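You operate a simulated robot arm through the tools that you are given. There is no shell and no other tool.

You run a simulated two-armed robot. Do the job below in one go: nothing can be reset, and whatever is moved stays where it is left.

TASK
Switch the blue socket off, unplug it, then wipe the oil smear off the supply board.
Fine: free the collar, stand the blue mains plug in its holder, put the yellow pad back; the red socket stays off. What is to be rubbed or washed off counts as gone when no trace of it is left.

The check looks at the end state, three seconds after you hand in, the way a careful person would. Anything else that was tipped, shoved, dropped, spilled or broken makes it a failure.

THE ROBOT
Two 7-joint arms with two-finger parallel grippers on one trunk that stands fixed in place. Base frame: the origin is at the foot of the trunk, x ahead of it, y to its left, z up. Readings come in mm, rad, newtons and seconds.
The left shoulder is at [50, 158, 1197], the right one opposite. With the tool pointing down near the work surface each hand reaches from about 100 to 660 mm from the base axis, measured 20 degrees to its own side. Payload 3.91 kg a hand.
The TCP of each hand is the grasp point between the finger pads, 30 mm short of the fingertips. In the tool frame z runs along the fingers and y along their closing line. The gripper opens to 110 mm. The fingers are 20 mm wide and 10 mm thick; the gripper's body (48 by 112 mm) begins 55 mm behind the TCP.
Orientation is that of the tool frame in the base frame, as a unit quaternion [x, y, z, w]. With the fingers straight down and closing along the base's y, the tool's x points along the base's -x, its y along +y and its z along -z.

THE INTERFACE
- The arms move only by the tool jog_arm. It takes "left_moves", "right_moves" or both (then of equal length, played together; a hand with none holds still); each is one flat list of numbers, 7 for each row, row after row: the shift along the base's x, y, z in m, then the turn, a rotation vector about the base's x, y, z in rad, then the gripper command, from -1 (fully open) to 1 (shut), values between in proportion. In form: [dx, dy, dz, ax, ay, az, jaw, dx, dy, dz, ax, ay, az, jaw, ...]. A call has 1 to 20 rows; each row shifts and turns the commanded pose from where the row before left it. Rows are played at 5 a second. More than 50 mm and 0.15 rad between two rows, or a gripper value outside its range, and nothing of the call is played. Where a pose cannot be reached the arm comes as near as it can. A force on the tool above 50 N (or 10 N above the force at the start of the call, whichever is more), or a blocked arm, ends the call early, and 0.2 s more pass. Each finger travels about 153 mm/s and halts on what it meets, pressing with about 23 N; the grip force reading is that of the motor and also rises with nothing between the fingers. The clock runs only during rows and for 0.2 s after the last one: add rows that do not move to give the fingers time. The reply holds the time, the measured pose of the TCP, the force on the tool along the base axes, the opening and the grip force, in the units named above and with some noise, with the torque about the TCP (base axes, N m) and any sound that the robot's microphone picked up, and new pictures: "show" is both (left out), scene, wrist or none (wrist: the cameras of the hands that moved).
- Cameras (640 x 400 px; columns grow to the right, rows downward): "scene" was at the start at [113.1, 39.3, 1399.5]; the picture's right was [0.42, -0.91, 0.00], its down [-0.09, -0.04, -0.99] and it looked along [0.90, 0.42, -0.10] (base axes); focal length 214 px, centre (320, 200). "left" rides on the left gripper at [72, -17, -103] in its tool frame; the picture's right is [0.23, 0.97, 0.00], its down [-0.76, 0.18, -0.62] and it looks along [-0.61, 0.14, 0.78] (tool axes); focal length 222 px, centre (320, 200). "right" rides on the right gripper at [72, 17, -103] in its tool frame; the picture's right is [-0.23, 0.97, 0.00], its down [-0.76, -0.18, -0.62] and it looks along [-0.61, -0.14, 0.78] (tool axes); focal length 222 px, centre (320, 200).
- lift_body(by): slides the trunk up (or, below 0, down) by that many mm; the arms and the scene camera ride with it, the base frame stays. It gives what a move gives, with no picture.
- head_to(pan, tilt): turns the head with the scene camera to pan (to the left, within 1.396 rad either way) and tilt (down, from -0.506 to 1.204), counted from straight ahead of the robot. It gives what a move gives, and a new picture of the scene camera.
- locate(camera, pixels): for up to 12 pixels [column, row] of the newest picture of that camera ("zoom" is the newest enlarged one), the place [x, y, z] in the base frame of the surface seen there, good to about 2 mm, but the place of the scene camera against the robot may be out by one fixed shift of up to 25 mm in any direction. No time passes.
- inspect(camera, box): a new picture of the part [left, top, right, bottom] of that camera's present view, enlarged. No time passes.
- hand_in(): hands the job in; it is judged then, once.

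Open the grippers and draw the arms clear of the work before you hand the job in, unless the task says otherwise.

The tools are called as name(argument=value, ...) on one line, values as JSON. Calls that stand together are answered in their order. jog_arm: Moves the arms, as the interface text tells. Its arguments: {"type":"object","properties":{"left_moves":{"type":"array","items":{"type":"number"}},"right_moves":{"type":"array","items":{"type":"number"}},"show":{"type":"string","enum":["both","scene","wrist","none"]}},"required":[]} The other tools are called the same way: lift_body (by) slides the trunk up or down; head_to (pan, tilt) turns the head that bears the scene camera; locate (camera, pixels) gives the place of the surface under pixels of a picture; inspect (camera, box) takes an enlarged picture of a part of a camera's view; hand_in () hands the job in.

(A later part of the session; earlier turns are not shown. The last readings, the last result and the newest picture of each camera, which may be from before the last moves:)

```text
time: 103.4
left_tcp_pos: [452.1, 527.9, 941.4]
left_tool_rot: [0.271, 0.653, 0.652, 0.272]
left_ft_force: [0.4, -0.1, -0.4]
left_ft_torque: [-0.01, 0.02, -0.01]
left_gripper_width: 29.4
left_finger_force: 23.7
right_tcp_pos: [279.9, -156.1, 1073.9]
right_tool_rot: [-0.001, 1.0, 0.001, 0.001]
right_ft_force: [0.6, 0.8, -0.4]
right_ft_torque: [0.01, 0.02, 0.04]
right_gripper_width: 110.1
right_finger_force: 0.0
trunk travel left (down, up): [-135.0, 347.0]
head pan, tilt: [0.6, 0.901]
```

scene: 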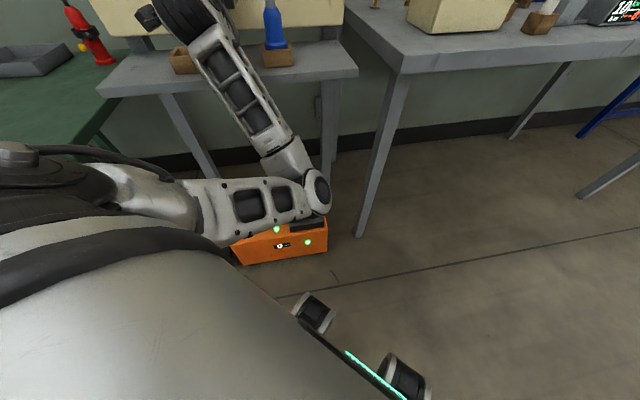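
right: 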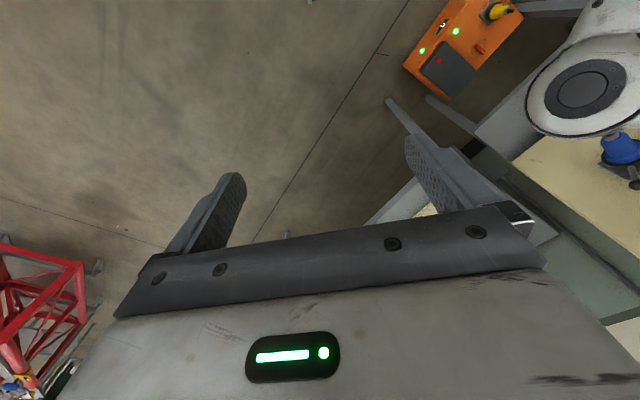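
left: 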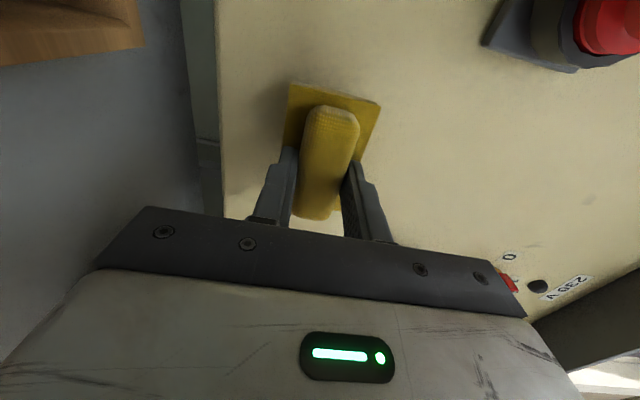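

No contact yet at d≈693. Two more steps.

jog_arm(left_moves=[0.0006, 0.0006, 0, 0, 0, 0, 1, 0.0006, 0.0006, 0, 0, 0, 0, 1, 0, 0, 0, 0, 0, 0, 1], show="none")

```text
time: 104.2
left_tcp_pos: [452.6, 526.8, 943.1]
left_tool_rot: [0.27, 0.653, 0.653, 0.272]
left_ft_force: [-16.1, -18.6, -7.3]
left_ft_torque: [-0.12, 0.16, 0.16]
left_gripper_width: 29.2
left_finger_force: 22.8
right_tcp_pos: [279.4, -158.2, 1073.6]
right_tool_rot: [0.0, 1.0, 0.001, 0.001]
right_ft_force: [-0.4, -0.8, -0.1]
right_ft_torque: [-0.03, 0.04, -0.01]
right_gripper_width: 109.8
right_finger_force: 0.0
trunk travel left (down, up): [-135.0, 347.0]
head pan, tilt: [0.6, 0.901]
```

Contact with about 24 N. I make wide strokes: left, up, then right across the upper half.

jog_arm(left_moves=[-0.0028, 0.0028, 0, 0, 0, 0, 1, -0.0028, 0.0028, 0, 0, 0, 0, 1, 0, 0, 0.006, 0, 0, 0, 1, 0, 0, 0.006, 0, 0, 0, 1, 0, 0, 0.005, 0, 0, 0, 1, 0.005, -0.005, 0, 0, 0, 0, 1, 0.005, -0.005, 0, 0, 0, 0, 1, 0.005, -0.005, 0, 0, 0, 0, 1, 0.005, -0.005, 0, 0, 0, 0, 1, 0.005, -0.005, 0, 0, 0, 0, 1, 0.005, -0.005, 0, 0, 0, 0, 1, 0.004, -0.004, 0, 0, 0, 0, 1, 0, 0, -0.006, 0, 0, 0, 1, 0, 0, -0.006, 0, 0, 0, 1, 0, 0, -0.005, 0, 0, 0, 1, 0, 0, 0, 0, 0, 0, 1], show="none")

```text
time: 107.6
left_tcp_pos: [483.6, 496.8, 942.6]
left_tool_rot: [0.271, 0.653, 0.653, 0.272]
left_ft_force: [-5.3, -6.9, 3.9]
left_ft_torque: [0.07, 0.0, 0.11]
left_gripper_width: 29.4
left_finger_force: 22.9
left hand out of reach, approached as far as the arm can: row 2
right_tcp_pos: [279.6, -156.8, 1074.1]
right_tool_rot: [0.0, 1.0, 0.002, 0.0]
right_ft_force: [-0.3, -0.3, 0.5]
right_ft_torque: [-0.02, -0.01, -0.03]
right_gripper_width: 110.2
right_finger_force: 0.1
trunk travel left (down, up): [-135.0, 347.0]
head pan, tilt: [0.6, 0.901]
```

Force 9 N, pad at s≈−9. Now back left across the middle, then down and right across the lower half.

jog_arm(left_moves=[-0.0047, 0.0051, 0, 0, 0, 0, 1, -0.0049, 0.0049, 0, 0, 0, 0, 1, -0.0049, 0.0049, 0, 0, 0, 0, 1, -0.0049, 0.0049, 0, 0, 0, 0, 1, -0.0049, 0.0049, 0, 0, 0, 0, 1, -0.004, 0.004, 0, 0, 0, 0, 1, -0.003, 0.003, 0, 0, 0, 0, 1, 0, 0, -0.005, 0, 0, 0, 1, 0, 0, -0.006, 0, 0, 0, 1, 0, 0, -0.005, 0, 0, 0, 1, 0.005, -0.005, 0, 0, 0, 0, 1, 0.005, -0.005, 0, 0, 0, 0, 1, 0.005, -0.005, 0, 0, 0, 0, 1, 0.005, -0.005, 0, 0, 0, 0, 1, 0.005, -0.005, 0, 0, 0, 0, 1, 0.005, -0.005, 0, 0, 0, 0, 1, 0, 0, 0, 0, 0, 0, 1], show="none")

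```text
time: 111.2
left_tcp_pos: [485.2, 495.2, 923.4]
left_tool_rot: [0.27, 0.653, 0.653, 0.272]
left_ft_force: [-10.5, -4.4, -1.3]
left_ft_torque: [-0.04, 0.08, 0.2]
left_gripper_width: 29.2
left_finger_force: 22.7
left hand out of reach, approached as far as the arm can: row 9
right_tcp_pos: [278.7, -156.3, 1073.9]
right_tool_rot: [-0.001, 1.0, 0.001, 0.001]
right_ft_force: [1.3, 0.4, -0.8]
right_ft_torque: [-0.03, -0.03, -0.01]
right_gripper_width: 110.2
right_finger_force: 0.1
trunk travel left (down, up): [-135.0, 347.0]
head pan, tilt: [0.6, 0.901]
```

Second pass done over s −54…−7, z 923…960. I back away from the board and raise the trunk 90 mm.

jog_arm(left_moves=[-0.005, -0.005, 0, 0, 0, 0, 1, -0.008, -0.008, 0, 0, 0, 0, 1, -0.009, -0.009, 0.003, 0, 0, 0, 1, -0.009, -0.009, 0.003, 0, 0, 0, 1, -0.009, -0.009, 0.003, 0, 0, 0, 1, -0.006, -0.004, 0.003, 0, 0, 0, 1, -0.003, 0.0, 0, 0, 0, 0, 1, 0, 0, 0, 0, 0, 0, 1], show="none")

lift_body(by=90)

inspect(camera="left", box=[0, 0, 640, 400])

```text
time: 113.0
left_tcp_pos: [436.4, 452.4, 936.6]
left_tool_rot: [0.271, 0.654, 0.652, 0.271]
left_ft_force: [0.7, -0.3, 0.0]
left_ft_torque: [-0.02, 0.02, 0.02]
left_gripper_width: 29.0
left_finger_force: 23.0
right_tcp_pos: [279.7, -156.1, 1073.4]
right_tool_rot: [0.0, 1.0, 0.001, 0.0]
right_ft_force: [0.6, -0.1, 0.0]
right_ft_torque: [0.0, 0.0, 0.0]
right_gripper_width: 109.9
right_finger_force: 0.1
trunk travel left (down, up): [-135.0, 347.0]
head pan, tilt: [0.6, 0.901]
```

```text
time: 114.2
left_tcp_pos: [436.0, 452.6, 1027.2]
left_tool_rot: [0.271, 0.653, 0.653, 0.271]
left_ft_force: [0.0, 0.3, -0.8]
left_ft_torque: [-0.02, 0.0, -0.01]
left_gripper_width: 29.2
left_finger_force: 23.4
right_tcp_pos: [280.4, -157.1, 1163.3]
right_tool_rot: [0.0, 1.0, 0.001, 0.0]
right_ft_force: [0.7, -0.5, 1.2]
right_ft_torque: [0.0, -0.02, 0.02]
right_gripper_width: 109.9
right_finger_force: 0.0
trunk travel left (down, up): [-225.0, 257.0]
head pan, tilt: [0.6, 0.901]
```

```text
1.00 times, centred on (320, 200) of left (not enlarged: the box is as wide or as high as the picture)
```

zoom: 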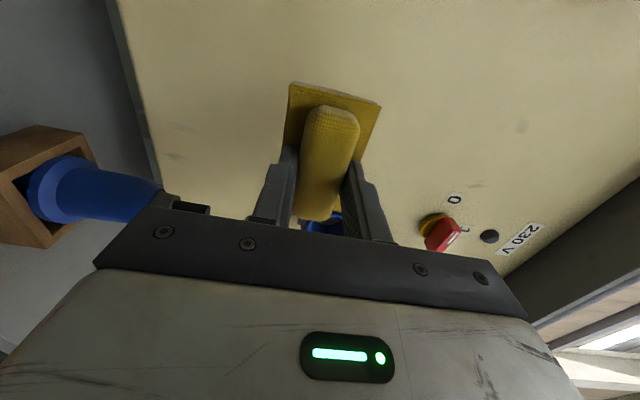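

Nothing of the smear is visible in this view. Now I pitch the hand down again with the pad, shifting left to the pad's place.

jog_arm(left_moves=[-0.0057, 0, -0.004, -0.07, 0.07, 0, 1, -0.0057, 0, -0.004, -0.1, 0.1, 0, 1, -0.0057, 0, -0.004, -0.1, 0.1, 0, 1, -0.0057, 0, -0.004, -0.1, 0.1, 0, 1, -0.0057, 0, -0.004, -0.1, 0.1, 0, 1, -0.0057, 0, -0.004, -0.1, 0.1, 0, 1, 0, 0, 0, 0, 0, 0, 1], show="both")

```text
time: 115.8
left_tcp_pos: [402.3, 451.2, 1002.5]
left_tool_rot: [0.355, 0.858, 0.344, 0.144]
left_ft_force: [0.7, -0.8, 0.2]
left_ft_torque: [-0.02, 0.01, -0.03]
left_gripper_width: 29.1
left_finger_force: 23.0
right_tcp_pos: [280.5, -155.8, 1164.4]
right_tool_rot: [0.0, 1.0, 0.001, 0.0]
right_ft_force: [0.3, -0.7, 0.4]
right_ft_torque: [0.01, 0.0, 0.02]
right_gripper_width: 110.1
right_finger_force: 0.0
trunk travel left (down, up): [-225.0, 257.0]
head pan, tilt: [0.6, 0.901]
```

scene: 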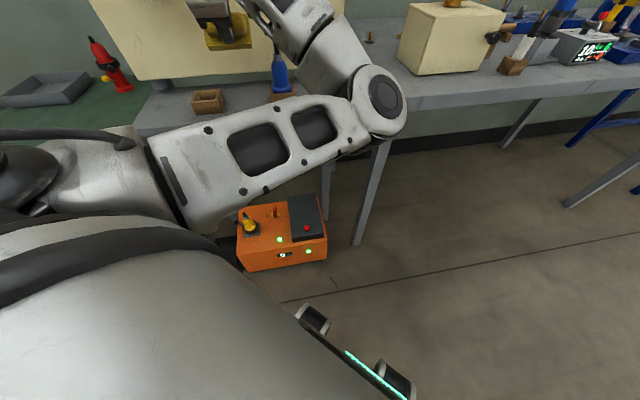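
left: 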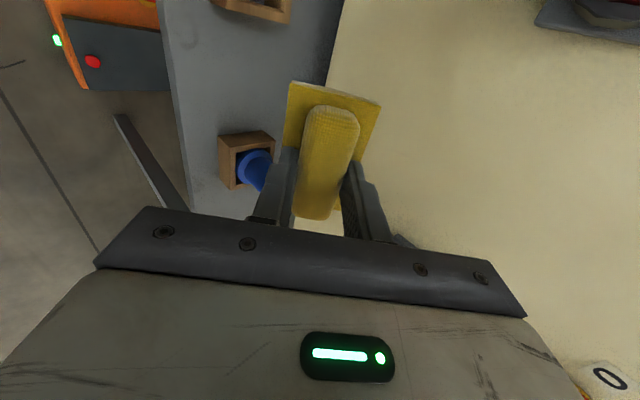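

At the same kind of view where the smear used to be at about (400,125), the board is clean. I zoom in to be sure.

inspect(camera="left", box=[330, 40, 520, 190])

locate(camera="zoom", pixels=[[180, 150], [200, 250], [260, 100], [300, 200], [400, 100], [400, 250], [500, 150], [250, 300]])

```text
2.67 times, centred on (425, 115) of left
```

zoom: 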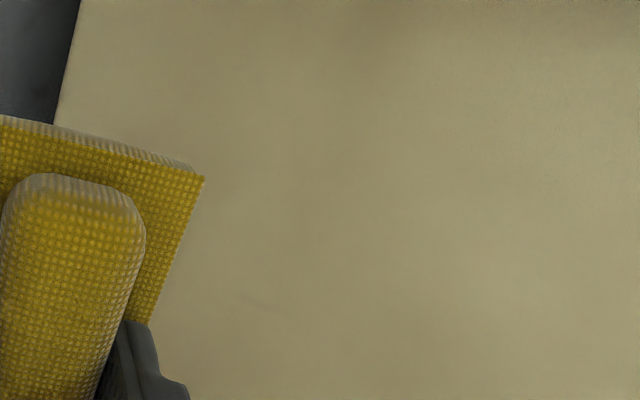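

```text
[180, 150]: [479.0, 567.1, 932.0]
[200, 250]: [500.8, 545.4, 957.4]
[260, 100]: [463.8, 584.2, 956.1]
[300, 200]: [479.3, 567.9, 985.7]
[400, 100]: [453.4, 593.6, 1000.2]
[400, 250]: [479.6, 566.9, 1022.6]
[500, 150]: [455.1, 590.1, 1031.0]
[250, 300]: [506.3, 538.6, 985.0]
```

The left end (s≈−85, z≈956) is clean. I look closer at the faint mark at zoom (255,300), i.e. s≈−23, z≈985.

inspect(camera="left", box=[380, 130, 440, 170])

inspect(camera="left", box=[360, 0, 480, 120])

```text
10.00 times, centred on (410, 150) of left
```

zoom: 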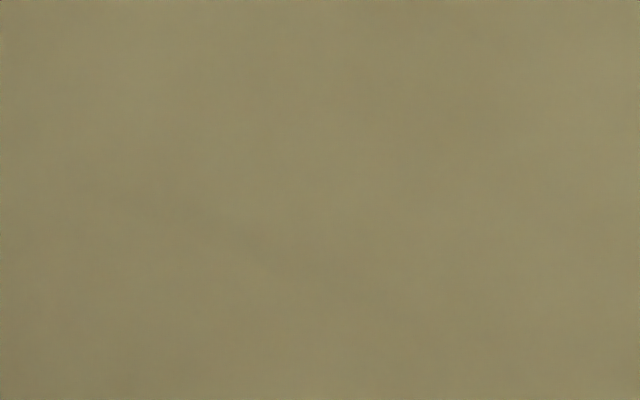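

```text
3.33 times, centred on (420, 60) of left
```

zoom: 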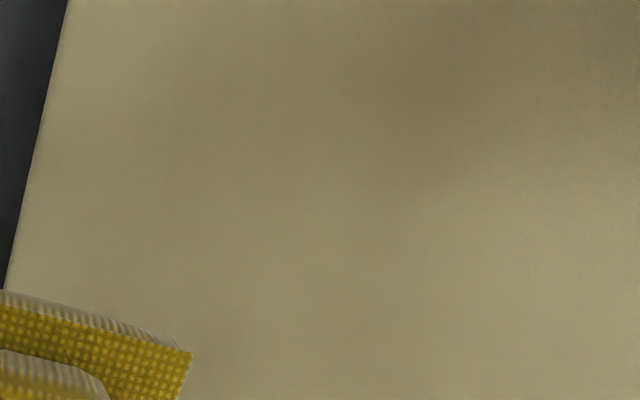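

The board is clean. I finish pitching down with the pad.

jog_arm(left_moves=[0, 0, -0.004, -0.0902, 0.0902, 0, 1, 0, 0, -0.004, -0.0902, 0.0902, 0, 1, 0, 0, -0.004, -0.0902, 0.0902, 0, 1, 0, 0, -0.004, -0.0902, 0.0902, 0, 1, 0, 0, -0.004, -0.0902, 0.0902, 0, 1, 0, 0, -0.004, -0.0902, 0.0902, 0, 1, 0, 0, 0, 0, 0, 0, 1], show="both")

```text
time: 117.4
left_tcp_pos: [401.4, 451.5, 978.6]
left_tool_rot: [0.381, 0.924, -0.002, 0.0]
left_ft_force: [0.5, -0.6, -0.6]
left_ft_torque: [0.02, 0.0, 0.0]
left_gripper_width: 29.1
left_finger_force: 23.5
right_tcp_pos: [281.0, -156.2, 1163.7]
right_tool_rot: [0.0, 1.0, 0.001, 0.0]
right_ft_force: [0.6, 0.4, -0.2]
right_ft_torque: [0.0, 0.0, -0.01]
right_gripper_width: 109.9
right_finger_force: 0.1
trunk travel left (down, up): [-225.0, 257.0]
head pan, tilt: [0.6, 0.901]
```

scene: 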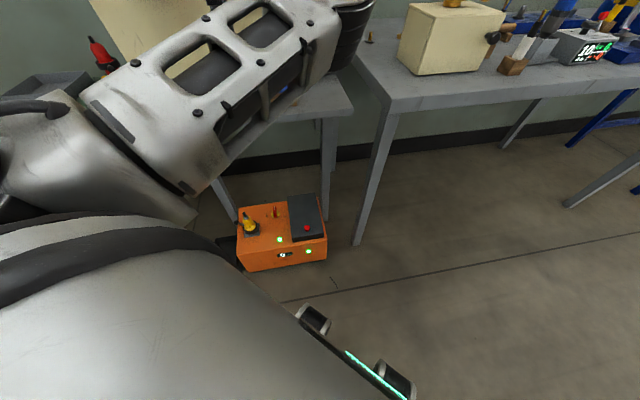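
left: 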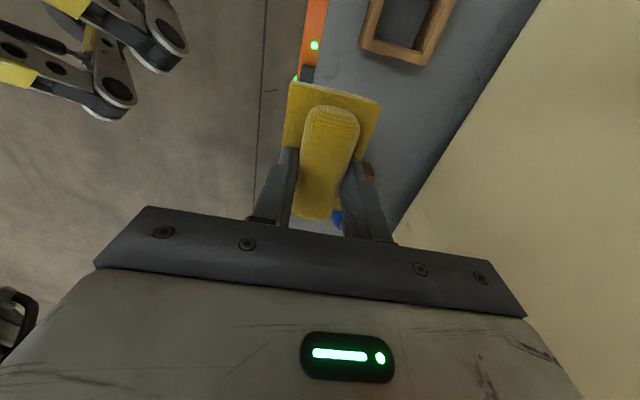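

The hand points down again with the pad held straight. I move it back over its place and lower it.

jog_arm(left_moves=[0.0075, 0.009, 0, 0, 0, 0, 1, 0.0083, 0.0083, 0, 0, 0, 0, 1, 0.0083, 0.0083, 0, 0, 0, 0, 1, 0.0083, 0.0083, -0.005, 0, 0, 0, 1, 0, 0, -0.01, 0, 0, 0, 1, 0, 0, -0.01, 0, 0, 0, 1, 0, 0, -0.01, 0, 0, 0, 1, 0, 0, -0.01, 0, 0, 0, 1, 0, 0, -0.01, 0, 0, 0, 1, 0, 0, -0.01, 0, 0, 0, 1, 0, 0, -0.01, 0, 0, 0, 1, 0, 0, 0, 0, 0, 0, 1], show="wrist")

```text
time: 120.0
left_tcp_pos: [433.3, 486.1, 903.7]
left_tool_rot: [0.381, 0.924, -0.001, 0.001]
left_ft_force: [-0.4, 0.8, -1.9]
left_ft_torque: [-0.01, 0.03, -0.01]
left_gripper_width: 29.1
left_finger_force: 23.1
right_tcp_pos: [280.6, -155.9, 1163.3]
right_tool_rot: [0.0, 1.0, 0.001, 0.0]
right_ft_force: [0.2, 0.3, 0.4]
right_ft_torque: [0.03, -0.02, -0.01]
right_gripper_width: 110.0
right_finger_force: 0.0
trunk travel left (down, up): [-225.0, 257.0]
head pan, tilt: [0.6, 0.901]
```

left: 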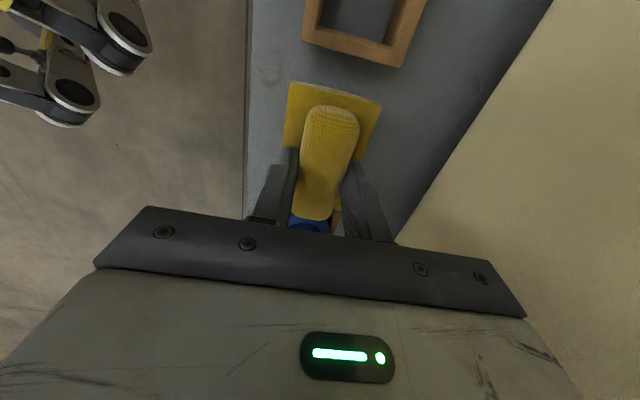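

Aligned (s −37, d 650, z 904). I lower 34 mm further, then in fine steps.

jog_arm(left_moves=[0, 0, -0.009, 0, 0, 0, 1, 0, 0, -0.009, 0, 0, 0, 1, 0, 0, -0.008, 0, 0, 0, 1, 0, 0, -0.005, 0, 0, 0, 1, 0, 0, -0.003, 0, 0, 0, 1, 0, 0, -0.002, 0, 0, 0, 1, 0, 0, 0, 0, 0, 0, 1], show="none")

```text
time: 121.6
left_tcp_pos: [433.4, 485.1, 867.5]
left_tool_rot: [0.381, 0.924, -0.001, 0.0]
left_ft_force: [0.5, -0.2, -0.2]
left_ft_torque: [-0.03, -0.01, 0.01]
left_gripper_width: 29.2
left_finger_force: 23.0
right_tcp_pos: [279.1, -156.2, 1163.5]
right_tool_rot: [-0.001, 1.0, 0.001, 0.0]
right_ft_force: [0.3, -0.5, -0.1]
right_ft_torque: [-0.02, -0.01, 0.04]
right_gripper_width: 109.8
right_finger_force: 0.1
trunk travel left (down, up): [-225.0, 257.0]
head pan, tilt: [0.6, 0.901]
```

jog_arm(left_moves=[0, 0, -0.001, 0, 0, 0, 1, 0, 0, -0.001, 0, 0, 0, 1, 0, 0, -0.001, 0, 0, 0, 1, 0, 0, 0, 0, 0, 0, 1], show="none")

```text
time: 122.6
left_tcp_pos: [434.7, 485.8, 867.8]
left_tool_rot: [0.382, 0.924, 0.002, 0.002]
left_ft_force: [1.7, 2.2, 20.8]
left_ft_torque: [-0.08, 0.0, 0.0]
left_gripper_width: 29.3
left_finger_force: 22.9
right_tcp_pos: [279.6, -156.9, 1165.3]
right_tool_rot: [0.0, 1.0, 0.001, 0.001]
right_ft_force: [0.4, -0.2, -0.3]
right_ft_torque: [-0.02, -0.01, -0.03]
right_gripper_width: 110.0
right_finger_force: 0.0
trunk travel left (down, up): [-225.0, 257.0]
head pan, tilt: [0.6, 0.901]
```

The pad is on the shelf (21 N upward). I relieve 1 mm and open the fingers gently.

jog_arm(left_moves=[0, 0, 0.001, 0, 0, 0, 1, 0, 0, 0.0005, 0, 0, 0, 0.35, 0, 0, 0, 0, 0, 0, 0.1, 0, 0, 0, 0, 0, 0, -0.15, 0, 0, 0, 0, 0, 0, -0.15], show="wrist")

```text
time: 123.8
left_tcp_pos: [433.0, 486.5, 865.0]
left_tool_rot: [0.382, 0.924, -0.001, 0.0]
left_ft_force: [-1.4, -1.5, 3.5]
left_ft_torque: [0.07, -0.08, 0.02]
left_gripper_width: 62.2
left_finger_force: 0.1
right_tcp_pos: [279.3, -157.1, 1163.8]
right_tool_rot: [0.0, 1.0, 0.002, 0.001]
right_ft_force: [0.1, 0.7, 1.0]
right_ft_torque: [-0.03, 0.01, 0.0]
right_gripper_width: 110.0
right_finger_force: 0.0
trunk travel left (down, up): [-225.0, 257.0]
head pan, tilt: [0.6, 0.901]
```

left: 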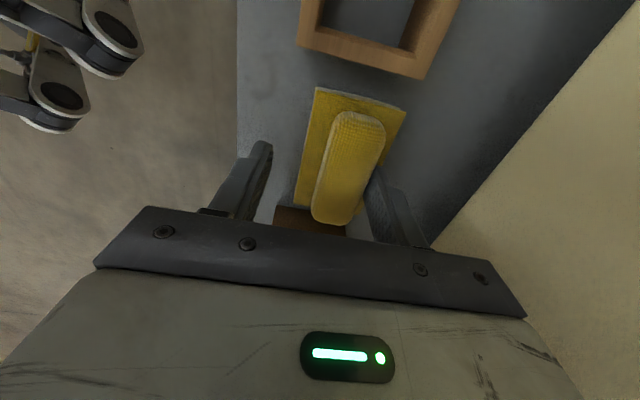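

On opening, the pad was dragged a bit toward the board (now at (350,150)), as the fingertips were touching its base. I lift 4 mm clear and measure it.

jog_arm(left_moves=[0, 0, 0.002, 0, 0, 0, -0.15, 0, 0, 0.003, 0, 0, 0, -0.15, 0, 0, 0, 0, 0, 0, -0.15], show="wrist")

locate(camera="left", pixels=[[317, 92], [403, 112], [297, 200], [355, 200], [360, 115], [345, 150], [325, 200], [372, 150], [330, 130], [365, 180], [350, 215], [310, 130]])

```text
time: 124.6
left_tcp_pos: [433.9, 486.2, 870.7]
left_tool_rot: [0.381, 0.924, -0.002, 0.001]
left_ft_force: [-0.5, 0.4, 0.1]
left_ft_torque: [-0.01, -0.02, 0.03]
left_gripper_width: 63.1
left_finger_force: 0.1
right_tcp_pos: [280.8, -155.6, 1163.6]
right_tool_rot: [0.001, 1.0, 0.001, 0.0]
right_ft_force: [0.2, -1.0, -0.3]
right_ft_torque: [-0.05, 0.0, -0.04]
right_gripper_width: 109.8
right_finger_force: 0.1
trunk travel left (down, up): [-225.0, 257.0]
head pan, tilt: [0.6, 0.901]
```

left: 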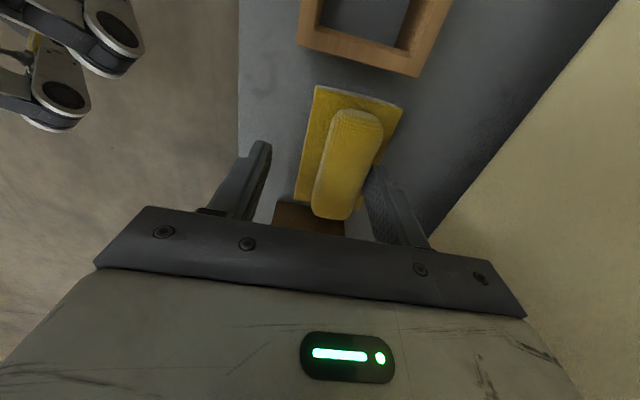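

```text
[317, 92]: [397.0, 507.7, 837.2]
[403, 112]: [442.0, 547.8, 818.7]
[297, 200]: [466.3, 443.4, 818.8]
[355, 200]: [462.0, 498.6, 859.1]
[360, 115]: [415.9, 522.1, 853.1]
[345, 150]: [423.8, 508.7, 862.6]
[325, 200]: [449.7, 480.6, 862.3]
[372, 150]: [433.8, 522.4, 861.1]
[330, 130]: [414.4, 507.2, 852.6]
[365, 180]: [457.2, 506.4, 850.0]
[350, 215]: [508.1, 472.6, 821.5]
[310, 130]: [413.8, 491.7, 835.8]
```

The pad was dragged about 17 mm toward the board. With the fingertips now clear of the base, I close slowly to just over the ridge's width, which slides it back to the middle, and reopen.

jog_arm(left_moves=[-0.001, -0.001, 0, 0, 0, 0, -0.1, 0, 0, 0, 0, 0, 0, 0.0, 0, 0, 0, 0, 0, 0, 0.1, 0, 0, 0, 0, 0, 0, 0.2, 0, 0, 0, 0, 0, 0, 0.28, 0, 0, 0, 0, 0, 0, 0.35, 0, 0, 0, 0, 0, 0, 0.4, 0, 0, 0, 0, 0, 0, 0.44, 0, 0, 0, 0, 0, 0, 0.46, 0, 0, 0, 0, 0, 0, 0.46], show="wrist")

```text
time: 126.8
left_tcp_pos: [433.0, 484.6, 871.7]
left_tool_rot: [0.382, 0.924, -0.001, 0.0]
left_ft_force: [0.3, 0.9, -0.6]
left_ft_torque: [-0.02, -0.02, 0.02]
left_gripper_width: 29.8
left_finger_force: 0.2
right_tcp_pos: [280.5, -156.3, 1164.2]
right_tool_rot: [0.0, 1.0, 0.0, -0.001]
right_ft_force: [0.2, 0.1, -0.7]
right_ft_torque: [-0.01, 0.04, 0.02]
right_gripper_width: 110.0
right_finger_force: 0.0
trunk travel left (down, up): [-225.0, 257.0]
head pan, tilt: [0.6, 0.901]
```

left: 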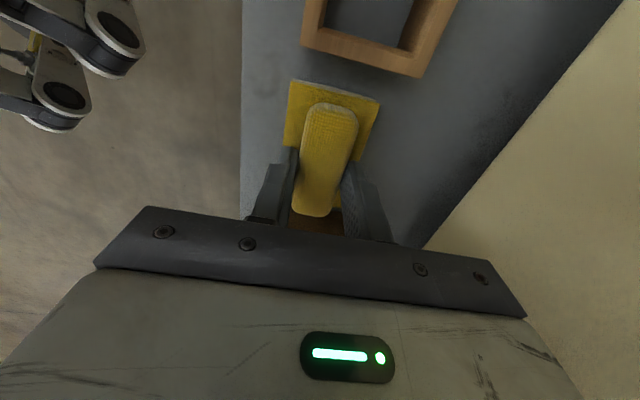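

The pad is centred again between the fingers (29.8 mm, no squeeze). I open slowly and check it stays.

jog_arm(left_moves=[0, 0, 0, 0, 0, 0, 0.42, 0, 0, 0, 0, 0, 0, 0.35, 0, 0, 0, 0, 0, 0, 0.2, 0, 0, 0, 0, 0, 0, 0.0, 0, 0, 0, 0, 0, 0, -0.15, 0, 0, 0, 0, 0, 0, -0.15], show="wrist")

locate(camera="left", pixels=[[293, 85], [375, 102], [283, 190], [300, 120], [325, 150], [345, 150], [310, 150], [320, 190], [372, 108], [340, 215]])

```text
time: 128.2
left_tcp_pos: [434.1, 486.1, 871.4]
left_tool_rot: [0.382, 0.924, -0.001, 0.0]
left_ft_force: [-0.2, 0.3, -0.4]
left_ft_torque: [0.03, 0.03, -0.03]
left_gripper_width: 63.3
left_finger_force: 0.1
right_tcp_pos: [279.4, -156.7, 1163.0]
right_tool_rot: [-0.001, 1.0, 0.001, 0.001]
right_ft_force: [0.5, 0.5, 0.5]
right_ft_torque: [-0.01, -0.06, -0.03]
right_gripper_width: 109.8
right_finger_force: 0.0
trunk travel left (down, up): [-225.0, 257.0]
head pan, tilt: [0.6, 0.901]
```

left: 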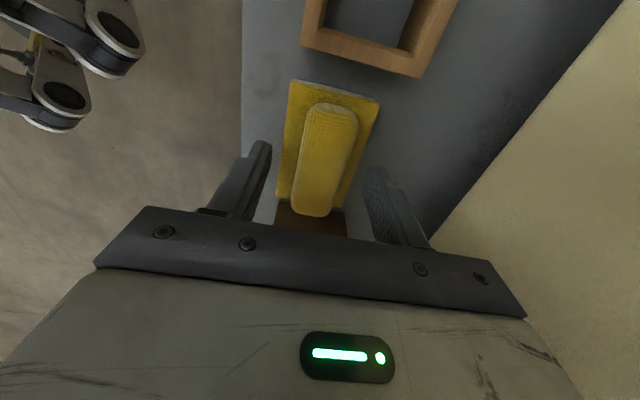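

```text
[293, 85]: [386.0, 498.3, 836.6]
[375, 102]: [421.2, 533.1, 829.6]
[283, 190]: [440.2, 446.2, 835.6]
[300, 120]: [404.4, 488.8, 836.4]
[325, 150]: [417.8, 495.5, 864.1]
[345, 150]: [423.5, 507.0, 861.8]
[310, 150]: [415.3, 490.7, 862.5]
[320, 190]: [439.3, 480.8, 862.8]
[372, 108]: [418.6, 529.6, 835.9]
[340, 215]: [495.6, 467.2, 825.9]
```

The pad is back within about 2 mm of its original place. I raise the trunk 95 mm to lift the open fingers clear, then back away from the board.

lift_body(by=95)

jog_arm(left_moves=[-0.01, -0.01, 0, 0, 0, 0, -0.15, -0.0177, -0.0177, 0, 0, 0, 0, 0.3, -0.0177, -0.0177, 0, 0, 0, 0, 1, 0, 0, 0, 0, 0, 0, 1], show="both")

```text
time: 129.5
left_tcp_pos: [433.0, 485.6, 967.3]
left_tool_rot: [0.382, 0.924, -0.001, 0.001]
left_ft_force: [0.4, -0.7, 0.7]
left_ft_torque: [-0.04, -0.05, -0.02]
left_gripper_width: 63.2
left_finger_force: 0.0
right_tcp_pos: [281.0, -156.2, 1260.2]
right_tool_rot: [0.0, 1.0, 0.001, 0.001]
right_ft_force: [-0.8, 0.6, -0.6]
right_ft_torque: [0.03, 0.01, 0.0]
right_gripper_width: 110.3
right_finger_force: 0.0
trunk travel left (down, up): [-320.0, 162.0]
head pan, tilt: [0.6, 0.901]
```

```text
time: 130.5
left_tcp_pos: [388.6, 439.0, 967.5]
left_tool_rot: [0.382, 0.924, -0.001, 0.001]
left_ft_force: [0.2, 0.3, -0.3]
left_ft_torque: [0.01, 0.0, 0.01]
left_gripper_width: 0.0
left_finger_force: 23.0
right_tcp_pos: [280.1, -156.2, 1259.0]
right_tool_rot: [0.0, 1.0, 0.001, 0.001]
right_ft_force: [-0.3, -0.3, 0.0]
right_ft_torque: [-0.02, 0.01, 0.01]
right_gripper_width: 110.0
right_finger_force: 0.1
trunk travel left (down, up): [-320.0, 162.0]
head pan, tilt: [0.6, 0.901]
```

scene: 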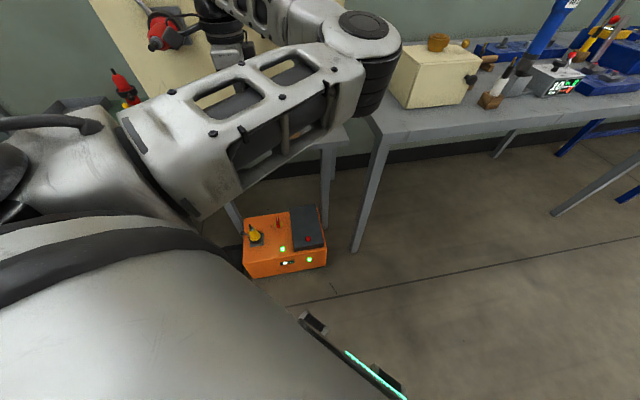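
left: 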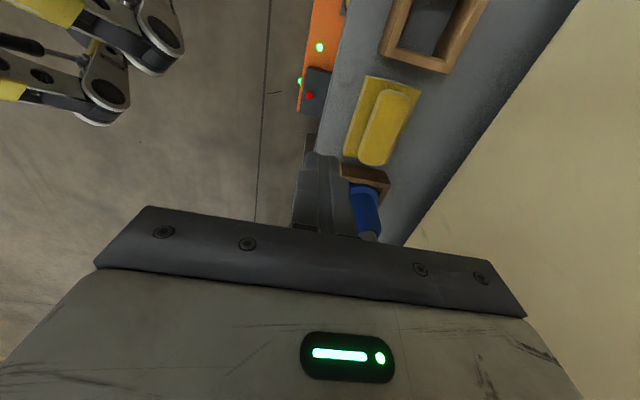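

The smear area is also clean from here. Next I free the collar again: I rise and move right, in front of the blue socket, before pitching up.

jog_arm(left_moves=[0, 0, 0.024, 0, 0, 0, 1, 0.008, -0.008, 0.024, 0, 0, 0, 1, 0.0136, -0.0136, 0.024, 0, 0, 0, 1, 0.0136, -0.0136, 0.024, 0, 0, 0, 1, 0.0136, -0.0136, 0.024, 0, 0, 0, 1, 0.0136, -0.0136, 0, 0, 0, 0, 1, 0, 0, 0, 0, 0, 0, 1], show="none")

jog_arm(left_moves=[0, 0, 0, 0.101, -0.101, 0, 1, 0, 0, 0, 0.101, -0.101, 0, 1, 0, 0, 0, 0.101, -0.101, 0, 1, 0, 0, 0, 0.101, -0.101, 0, 1, 0, 0, 0, 0.101, -0.101, 0, 1, 0, 0, 0, 0.101, -0.101, 0, 1, 0, 0, 0, 0, 0, 0, 1], show="both")

```text
time: 132.1
left_tcp_pos: [449.9, 377.7, 1087.3]
left_tool_rot: [0.382, 0.924, -0.001, 0.0]
left_ft_force: [-0.7, 0.0, -0.4]
left_ft_torque: [0.01, 0.01, 0.0]
left_gripper_width: 0.0
left_finger_force: 23.3
right_tcp_pos: [279.9, -155.5, 1258.7]
right_tool_rot: [0.0, 1.0, 0.001, 0.0]
right_ft_force: [1.1, 0.0, 0.6]
right_ft_torque: [0.0, -0.03, -0.03]
right_gripper_width: 110.1
right_finger_force: 0.2
trunk travel left (down, up): [-320.0, 162.0]
head pan, tilt: [0.6, 0.901]
```

```text
time: 133.7
left_tcp_pos: [450.4, 377.7, 1086.9]
left_tool_rot: [0.347, 0.84, 0.384, 0.161]
left_ft_force: [-0.3, 0.1, -1.1]
left_ft_torque: [-0.02, -0.02, -0.05]
left_gripper_width: 0.1
left_finger_force: 22.7
right_tcp_pos: [279.9, -156.8, 1259.0]
right_tool_rot: [0.0, 1.0, 0.001, 0.0]
right_ft_force: [0.6, 0.2, 0.6]
right_ft_torque: [-0.01, -0.01, -0.03]
right_gripper_width: 109.9
right_finger_force: 0.1
trunk travel left (down, up): [-320.0, 162.0]
head pan, tilt: [0.6, 0.901]
```

scene: 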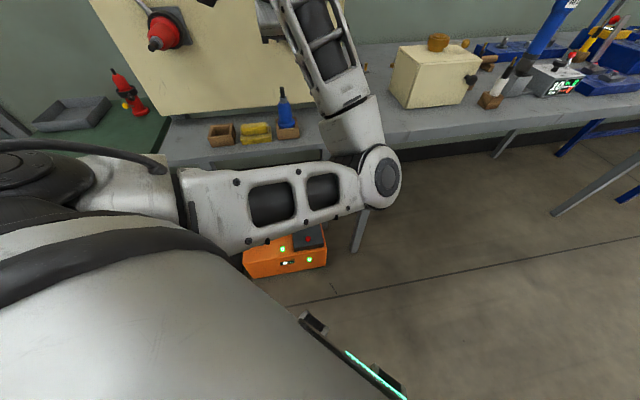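
left: 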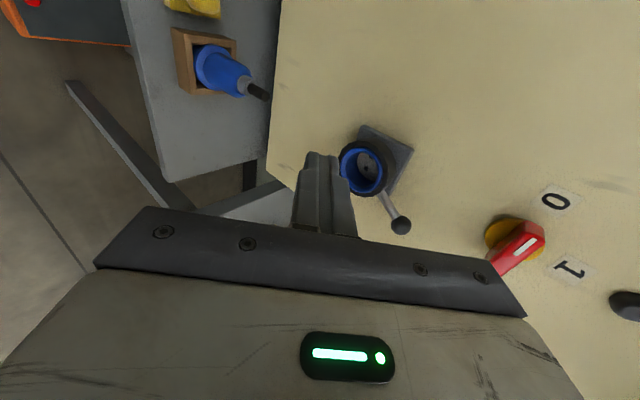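

I finish the pitch and then shift right toward the outside of the lever knob.

jog_arm(left_moves=[0, 0, 0, 0.101, -0.101, 0, 1, 0, 0, 0, 0.101, -0.101, 0, 1, 0, 0, 0, 0.101, -0.101, 0, 1, 0, 0, 0, 0.101, -0.101, 0, 1, 0, 0, 0, 0.101, -0.101, 0, 1, 0.0177, -0.0177, 0.008, 0, 0, 0, 1, 0.0177, -0.0177, 0.008, 0, 0, 0, 1, 0.0177, -0.0177, 0.008, 0, 0, 0, 1, 0.018, -0.018, 0.008, 0, 0, 0, 1, 0, 0, 0, 0, 0, 0, 1], show="both")

```text
time: 135.9
left_tcp_pos: [522.6, 307.0, 1116.8]
left_tool_rot: [0.271, 0.652, 0.656, 0.268]
left_ft_force: [1.2, 0.5, 0.8]
left_ft_torque: [0.02, -0.04, 0.0]
left_gripper_width: 0.0
left_finger_force: 23.3
right_tcp_pos: [280.1, -155.5, 1258.2]
right_tool_rot: [0.001, 1.0, 0.0, 0.0]
right_ft_force: [0.0, -0.2, -0.6]
right_ft_torque: [0.0, 0.01, 0.02]
right_gripper_width: 110.3
right_finger_force: 0.1
trunk travel left (down, up): [-320.0, 162.0]
head pan, tilt: [0.6, 0.901]
```

scene: 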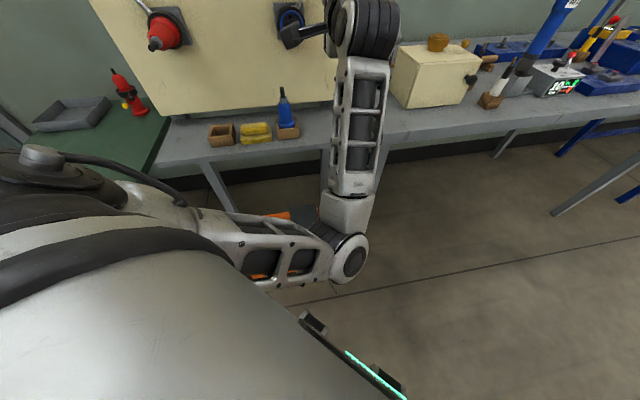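
left: 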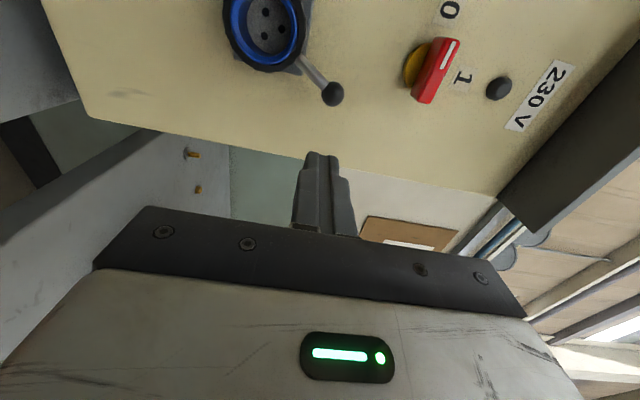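

The hand is right of the lever (TCP s≈152); the knob is at (332,93). I measure it.

locate(camera="left", pixels=[[332, 93], [325, 88], [340, 97], [333, 84], [332, 103], [315, 75], [265, 30], [300, 55], [230, 25], [298, 30], [322, 160]])

```text
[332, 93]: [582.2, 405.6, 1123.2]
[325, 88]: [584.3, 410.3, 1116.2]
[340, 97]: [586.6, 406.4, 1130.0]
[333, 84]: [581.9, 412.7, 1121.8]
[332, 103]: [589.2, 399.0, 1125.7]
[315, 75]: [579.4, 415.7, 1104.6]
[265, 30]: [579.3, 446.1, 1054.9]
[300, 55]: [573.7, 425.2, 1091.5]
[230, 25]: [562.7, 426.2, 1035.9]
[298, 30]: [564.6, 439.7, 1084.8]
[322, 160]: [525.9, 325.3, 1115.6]
```

The knob's centre is at s≈127, z≈1123, d≈707 again. I go forward beside it (block left face at s≈142).

jog_arm(left_moves=[0.0177, 0.0177, 0.003, 0, 0, 0, 1, 0.0177, 0.0177, 0.004, 0, 0, 0, 1, 0.0177, 0.0177, 0, 0, 0, 0, 1, 0.0177, 0.0177, 0, 0, 0, 0, 1, 0.002, 0.002, 0, 0, 0, 0, 1, 0, 0, 0, 0, 0, 0, 1], show="wrist")

```text
time: 137.3
left_tcp_pos: [593.9, 378.4, 1125.3]
left_tool_rot: [0.271, 0.653, 0.653, 0.272]
left_ft_force: [0.2, 0.1, 0.9]
left_ft_torque: [0.02, 0.03, -0.02]
left_gripper_width: 0.0
left_finger_force: 23.2
right_tcp_pos: [280.6, -156.1, 1258.6]
right_tool_rot: [-0.001, 1.0, 0.001, 0.001]
right_ft_force: [0.7, 0.1, 0.4]
right_ft_torque: [-0.02, -0.01, 0.01]
right_gripper_width: 109.8
right_finger_force: 0.0
trunk travel left (down, up): [-320.0, 162.0]
head pan, tilt: [0.6, 0.901]
```

left: 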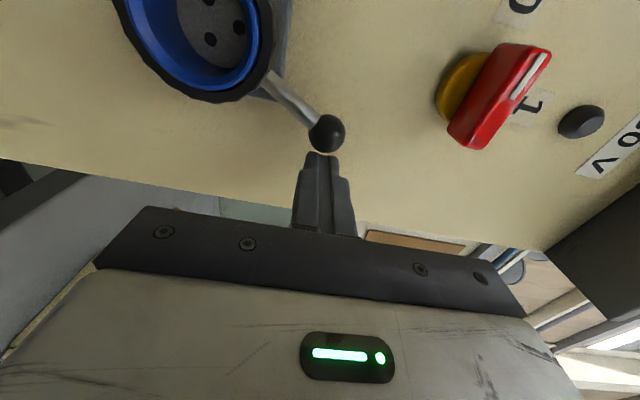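

The block is just right of the knob. I push the lever left over the top along its arc, first most of the way.

jog_arm(left_moves=[-0.00424, 0.00424, 0, 0, 0, 0, 1, -0.00424, 0.00424, 0.002, 0, 0, 0, 1, -0.00424, 0.00424, 0.002, 0, 0, 0, 1, -0.00424, 0.00424, 0.002, 0, 0, 0, 1, -0.00424, 0.00424, 0.001, 0, 0, 0, 1, -0.00424, 0.00424, 0.001, 0, 0, 0, 1, -0.00424, 0.00424, 0, 0, 0, 0, 1, -0.00424, 0.00424, 0, 0, 0, 0, 1, -0.00424, 0.00424, -0.0005, 0, 0, 0, 1, -0.00424, 0.00424, -0.001, 0, 0, 0, 1, 0, 0, 0, 0, 0, 0, 1], show="wrist")

```text
time: 139.7
left_tcp_pos: [552.2, 419.3, 1132.5]
left_tool_rot: [0.27, 0.653, 0.653, 0.272]
left_ft_force: [0.0, -0.5, -0.7]
left_ft_torque: [-0.01, -0.02, 0.03]
left_gripper_width: 0.0
left_finger_force: 23.3
right_tcp_pos: [279.9, -156.6, 1259.2]
right_tool_rot: [-0.001, 1.0, 0.001, -0.001]
right_ft_force: [0.7, 0.4, -0.5]
right_ft_torque: [0.04, -0.02, -0.04]
right_gripper_width: 110.1
right_finger_force: 0.1
trunk travel left (down, up): [-320.0, 162.0]
head pan, tilt: [0.6, 0.901]
```

left: 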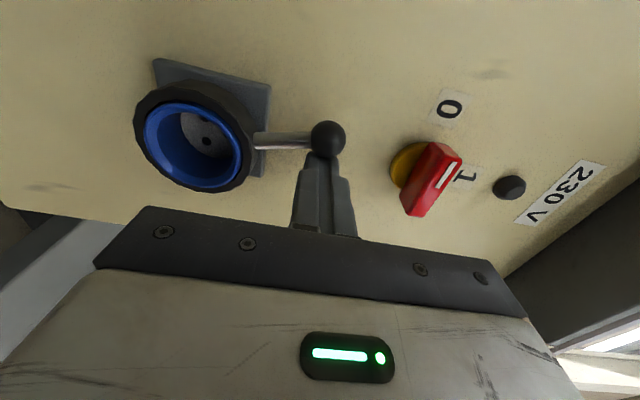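

The lever is past vertical. I push on to the left end in smaller steps.

jog_arm(left_moves=[-0.0035, 0.0035, -0.001, 0, 0, 0, 1, -0.0035, 0.0035, -0.0015, 0, 0, 0, 1, -0.0035, 0.0035, -0.002, 0, 0, 0, 1, -0.0021, 0.0021, -0.0015, 0, 0, 0, 1, -0.0014, 0.0014, -0.001, 0, 0, 0, 1, 0, 0, 0, 0, 0, 0, 1], show="wrist")

```text
time: 141.1
left_tcp_pos: [537.9, 433.2, 1126.1]
left_tool_rot: [0.271, 0.653, 0.653, 0.272]
left_ft_force: [3.6, -3.6, 1.3]
left_ft_torque: [0.03, -0.02, -0.14]
left_gripper_width: 0.0
left_finger_force: 23.5
right_tcp_pos: [280.0, -156.5, 1258.0]
right_tool_rot: [-0.001, 1.0, 0.001, 0.0]
right_ft_force: [0.7, -0.1, -0.3]
right_ft_torque: [0.03, 0.01, 0.0]
right_gripper_width: 110.3
right_finger_force: 0.0
trunk travel left (down, up): [-320.0, 162.0]
head pan, tilt: [0.6, 0.901]
```

left: 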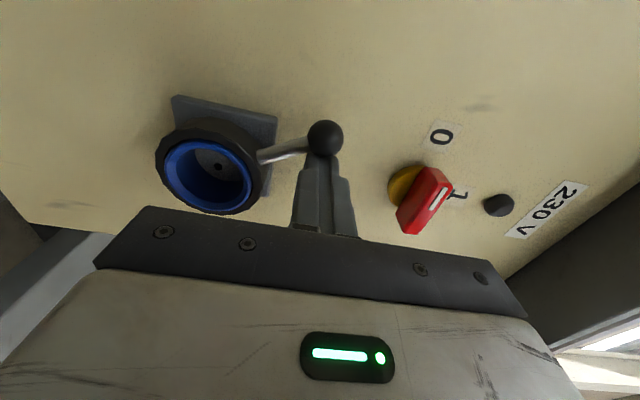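

A 5 N reaction begins: the stop is near. I push 1.5 mm more to seat it.

jog_arm(left_moves=[-0.0006, 0.0006, -0.0003, 0, 0, 0, 1, -0.0005, 0.0005, -0.0003, 0, 0, 0, 1, 0, 0, 0, 0, 0, 0, 1], show="wrist")

locate(camera="left", pixels=[[325, 138], [325, 125], [325, 152], [312, 138], [340, 138], [285, 152], [210, 180]])

```text
time: 141.9
left_tcp_pos: [538.1, 433.4, 1124.8]
left_tool_rot: [0.271, 0.652, 0.653, 0.272]
left_ft_force: [8.5, -7.5, 3.9]
left_ft_torque: [0.14, -0.1, -0.26]
left_gripper_width: 0.0
left_finger_force: 22.8
right_tcp_pos: [281.0, -158.3, 1258.7]
right_tool_rot: [0.0, 1.0, 0.002, 0.0]
right_ft_force: [0.3, 0.2, -0.5]
right_ft_torque: [0.0, 0.0, 0.03]
right_gripper_width: 110.1
right_finger_force: 0.1
trunk travel left (down, up): [-320.0, 162.0]
head pan, tilt: [0.6, 0.901]
```

left: 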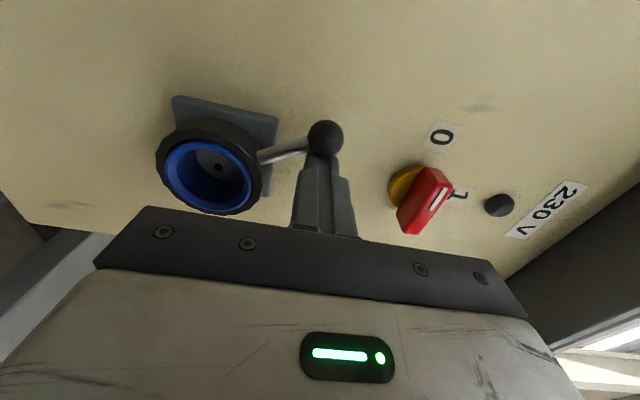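

```text
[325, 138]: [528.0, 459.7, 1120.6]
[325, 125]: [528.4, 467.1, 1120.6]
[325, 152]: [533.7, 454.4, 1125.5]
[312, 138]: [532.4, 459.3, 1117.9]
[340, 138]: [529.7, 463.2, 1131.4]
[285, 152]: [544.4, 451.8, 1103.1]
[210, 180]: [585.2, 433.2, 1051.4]
```

The lever is at its left stop again (11 N). I move off to the right 6 mm and back straight out, away from the board.

jog_arm(left_moves=[0.0042, -0.0042, 0, 0, 0, 0, 1, 0.003, -0.003, 0, 0, 0, 0, 1, -0.0141, -0.0141, 0, 0, 0, 0, 1, -0.0177, -0.0177, 0, 0, 0, 0, 1, -0.0177, -0.0177, 0, 0, 0, 0, 1, -0.0177, -0.0177, 0, 0, 0, 0, 0, -0.0177, -0.0177, 0, 0, 0, 0, -1, 0, 0, 0, 0, 0, 0, -1], show="both")

head_to(pan=0.75, tilt=0.4)

```text
time: 143.7
left_tcp_pos: [457.5, 344.0, 1123.9]
left_tool_rot: [0.271, 0.652, 0.654, 0.271]
left_ft_force: [-0.2, 0.1, -0.2]
left_ft_torque: [-0.02, -0.01, 0.04]
left_gripper_width: 109.7
left_finger_force: 0.0
right_tcp_pos: [279.5, -156.9, 1258.8]
right_tool_rot: [0.001, 1.0, 0.001, 0.001]
right_ft_force: [0.4, -0.1, 0.2]
right_ft_torque: [0.03, -0.03, 0.01]
right_gripper_width: 110.1
right_finger_force: 0.1
trunk travel left (down, up): [-320.0, 162.0]
head pan, tilt: [0.6, 0.901]
```

scene: 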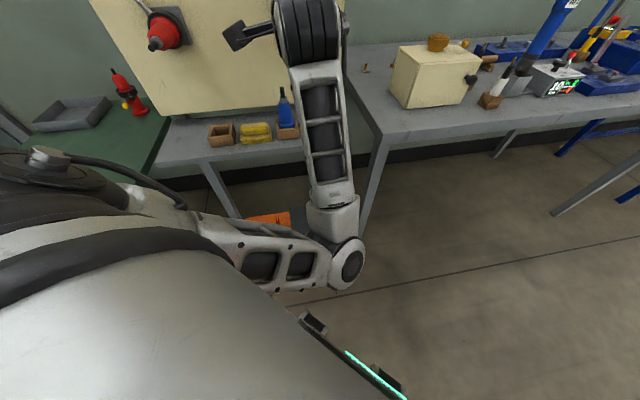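
left: 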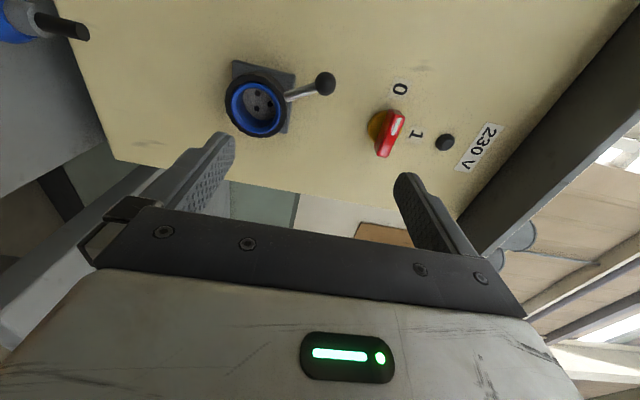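

```text
time: 144.7
left_tcp_pos: [458.9, 344.1, 1125.4]
left_tool_rot: [0.271, 0.652, 0.654, 0.27]
left_ft_force: [0.3, -0.2, 0.9]
left_ft_torque: [0.01, 0.0, -0.01]
left_gripper_width: 110.0
left_finger_force: 0.1
right_tcp_pos: [279.1, -156.4, 1258.8]
right_tool_rot: [0.0, 1.0, 0.0, 0.0]
right_ft_force: [-0.3, 0.1, 0.1]
right_ft_torque: [-0.01, 0.02, 0.02]
right_gripper_width: 110.0
right_finger_force: 0.1
trunk travel left (down, up): [-320.0, 162.0]
head pan, tilt: [0.75, 0.4]
```

scene: 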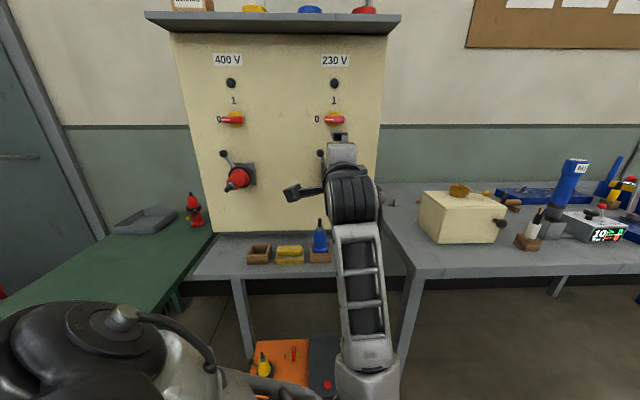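

The lever leans left and everything is released. I draw the hand further away: pitch it down while rising and moving back.

jog_arm(left_moves=[-0.003, -0.003, 0.01, -0.101, 0.101, 0, -1, -0.003, -0.003, 0.01, -0.101, 0.101, 0, -1, -0.003, -0.003, 0.01, -0.101, 0.101, 0, -1, -0.003, -0.003, 0.01, -0.101, 0.101, 0, -1, -0.003, -0.003, 0.01, -0.101, 0.101, 0, -1, -0.003, -0.003, 0.01, -0.101, 0.101, 0, -1, 0, 0, 0, 0, 0, 0, -1], show="both")

```text
time: 146.2
left_tcp_pos: [443.9, 330.7, 1184.9]
left_tool_rot: [0.358, 0.866, 0.321, 0.134]
left_ft_force: [0.4, 0.4, 0.2]
left_ft_torque: [0.02, -0.02, 0.0]
left_gripper_width: 110.3
left_finger_force: 0.0
left hand out of reach, approached as far as the arm can: row 6
right_tcp_pos: [279.9, -156.3, 1259.0]
right_tool_rot: [0.0, 1.0, 0.0, 0.001]
right_ft_force: [0.4, -0.6, -0.7]
right_ft_torque: [0.0, 0.04, 0.04]
right_gripper_width: 109.9
right_finger_force: 0.0
trunk travel left (down, up): [-320.0, 162.0]
head pan, tilt: [0.75, 0.4]
```

scene: 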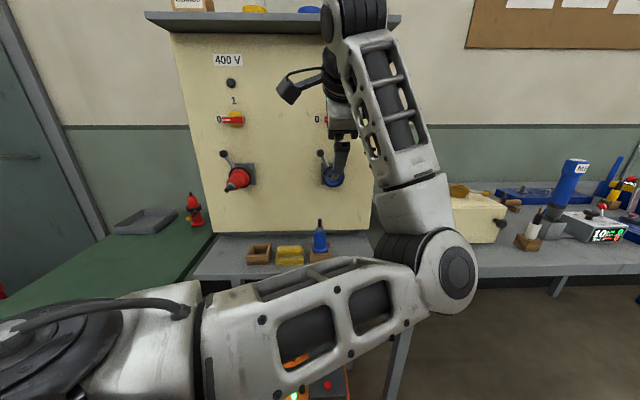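
left: 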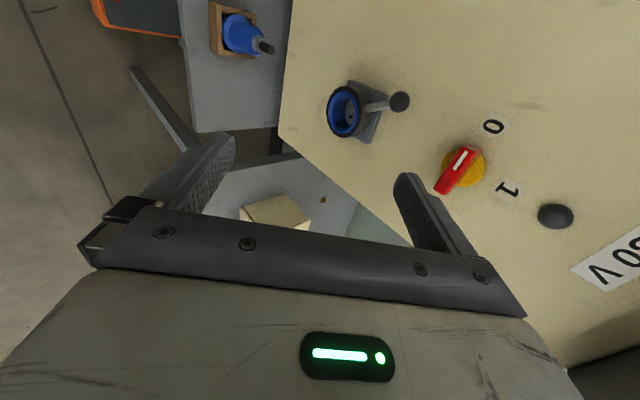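

Fine so far. I complete the move to a pointing-down pose, a bit further back from the board.

jog_arm(left_moves=[-0.006, -0.006, -0.01, -0.101, 0.101, 0, -1, -0.006, -0.006, -0.01, -0.101, 0.101, 0, -1, -0.006, -0.006, -0.01, -0.101, 0.101, 0, -1, -0.006, -0.006, -0.01, -0.101, 0.101, 0, -1, -0.006, -0.006, 0, -0.101, 0.101, 0, -1, -0.012, -0.012, 0, 0, 0, 0, -1, -0.012, -0.012, 0, 0, 0, 0, -1, 0, 0, 0, 0, 0, 0, -1], show="both")

```text
time: 148.1
left_tcp_pos: [426.4, 349.1, 1144.7]
left_tool_rot: [0.359, 0.933, -0.014, 0.004]
left_ft_force: [-0.3, 0.0, 0.1]
left_ft_torque: [0.0, 0.0, 0.01]
left_gripper_width: 110.0
left_finger_force: 0.0
left hand out of reach, approached as far as the arm can: row 1, 2, 3, 6, 7
right_tcp_pos: [280.4, -155.5, 1259.8]
right_tool_rot: [0.0, 1.0, 0.001, 0.001]
right_ft_force: [-0.2, 0.0, 0.3]
right_ft_torque: [0.02, 0.0, -0.01]
right_gripper_width: 110.2
right_finger_force: 0.0
trunk travel left (down, up): [-320.0, 162.0]
head pan, tilt: [0.75, 0.4]
```

scene: 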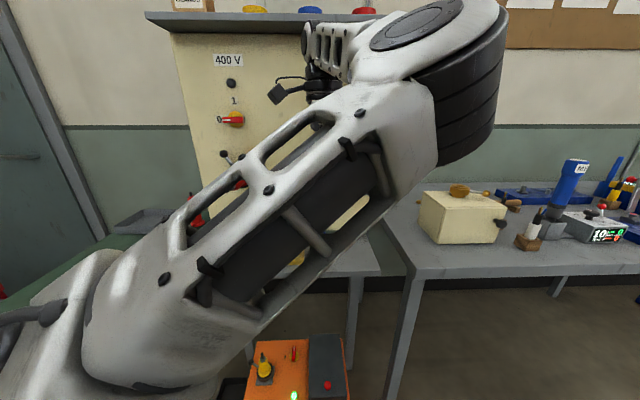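
left: 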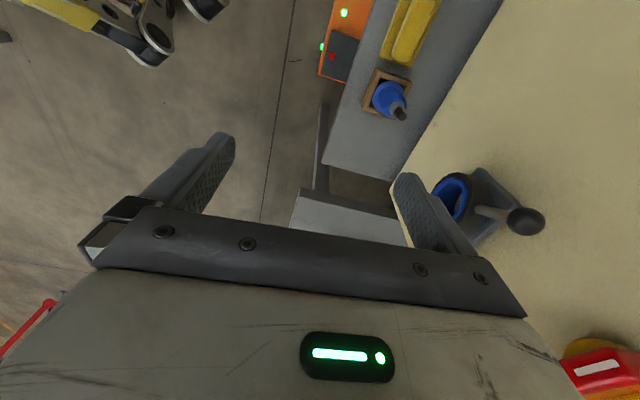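

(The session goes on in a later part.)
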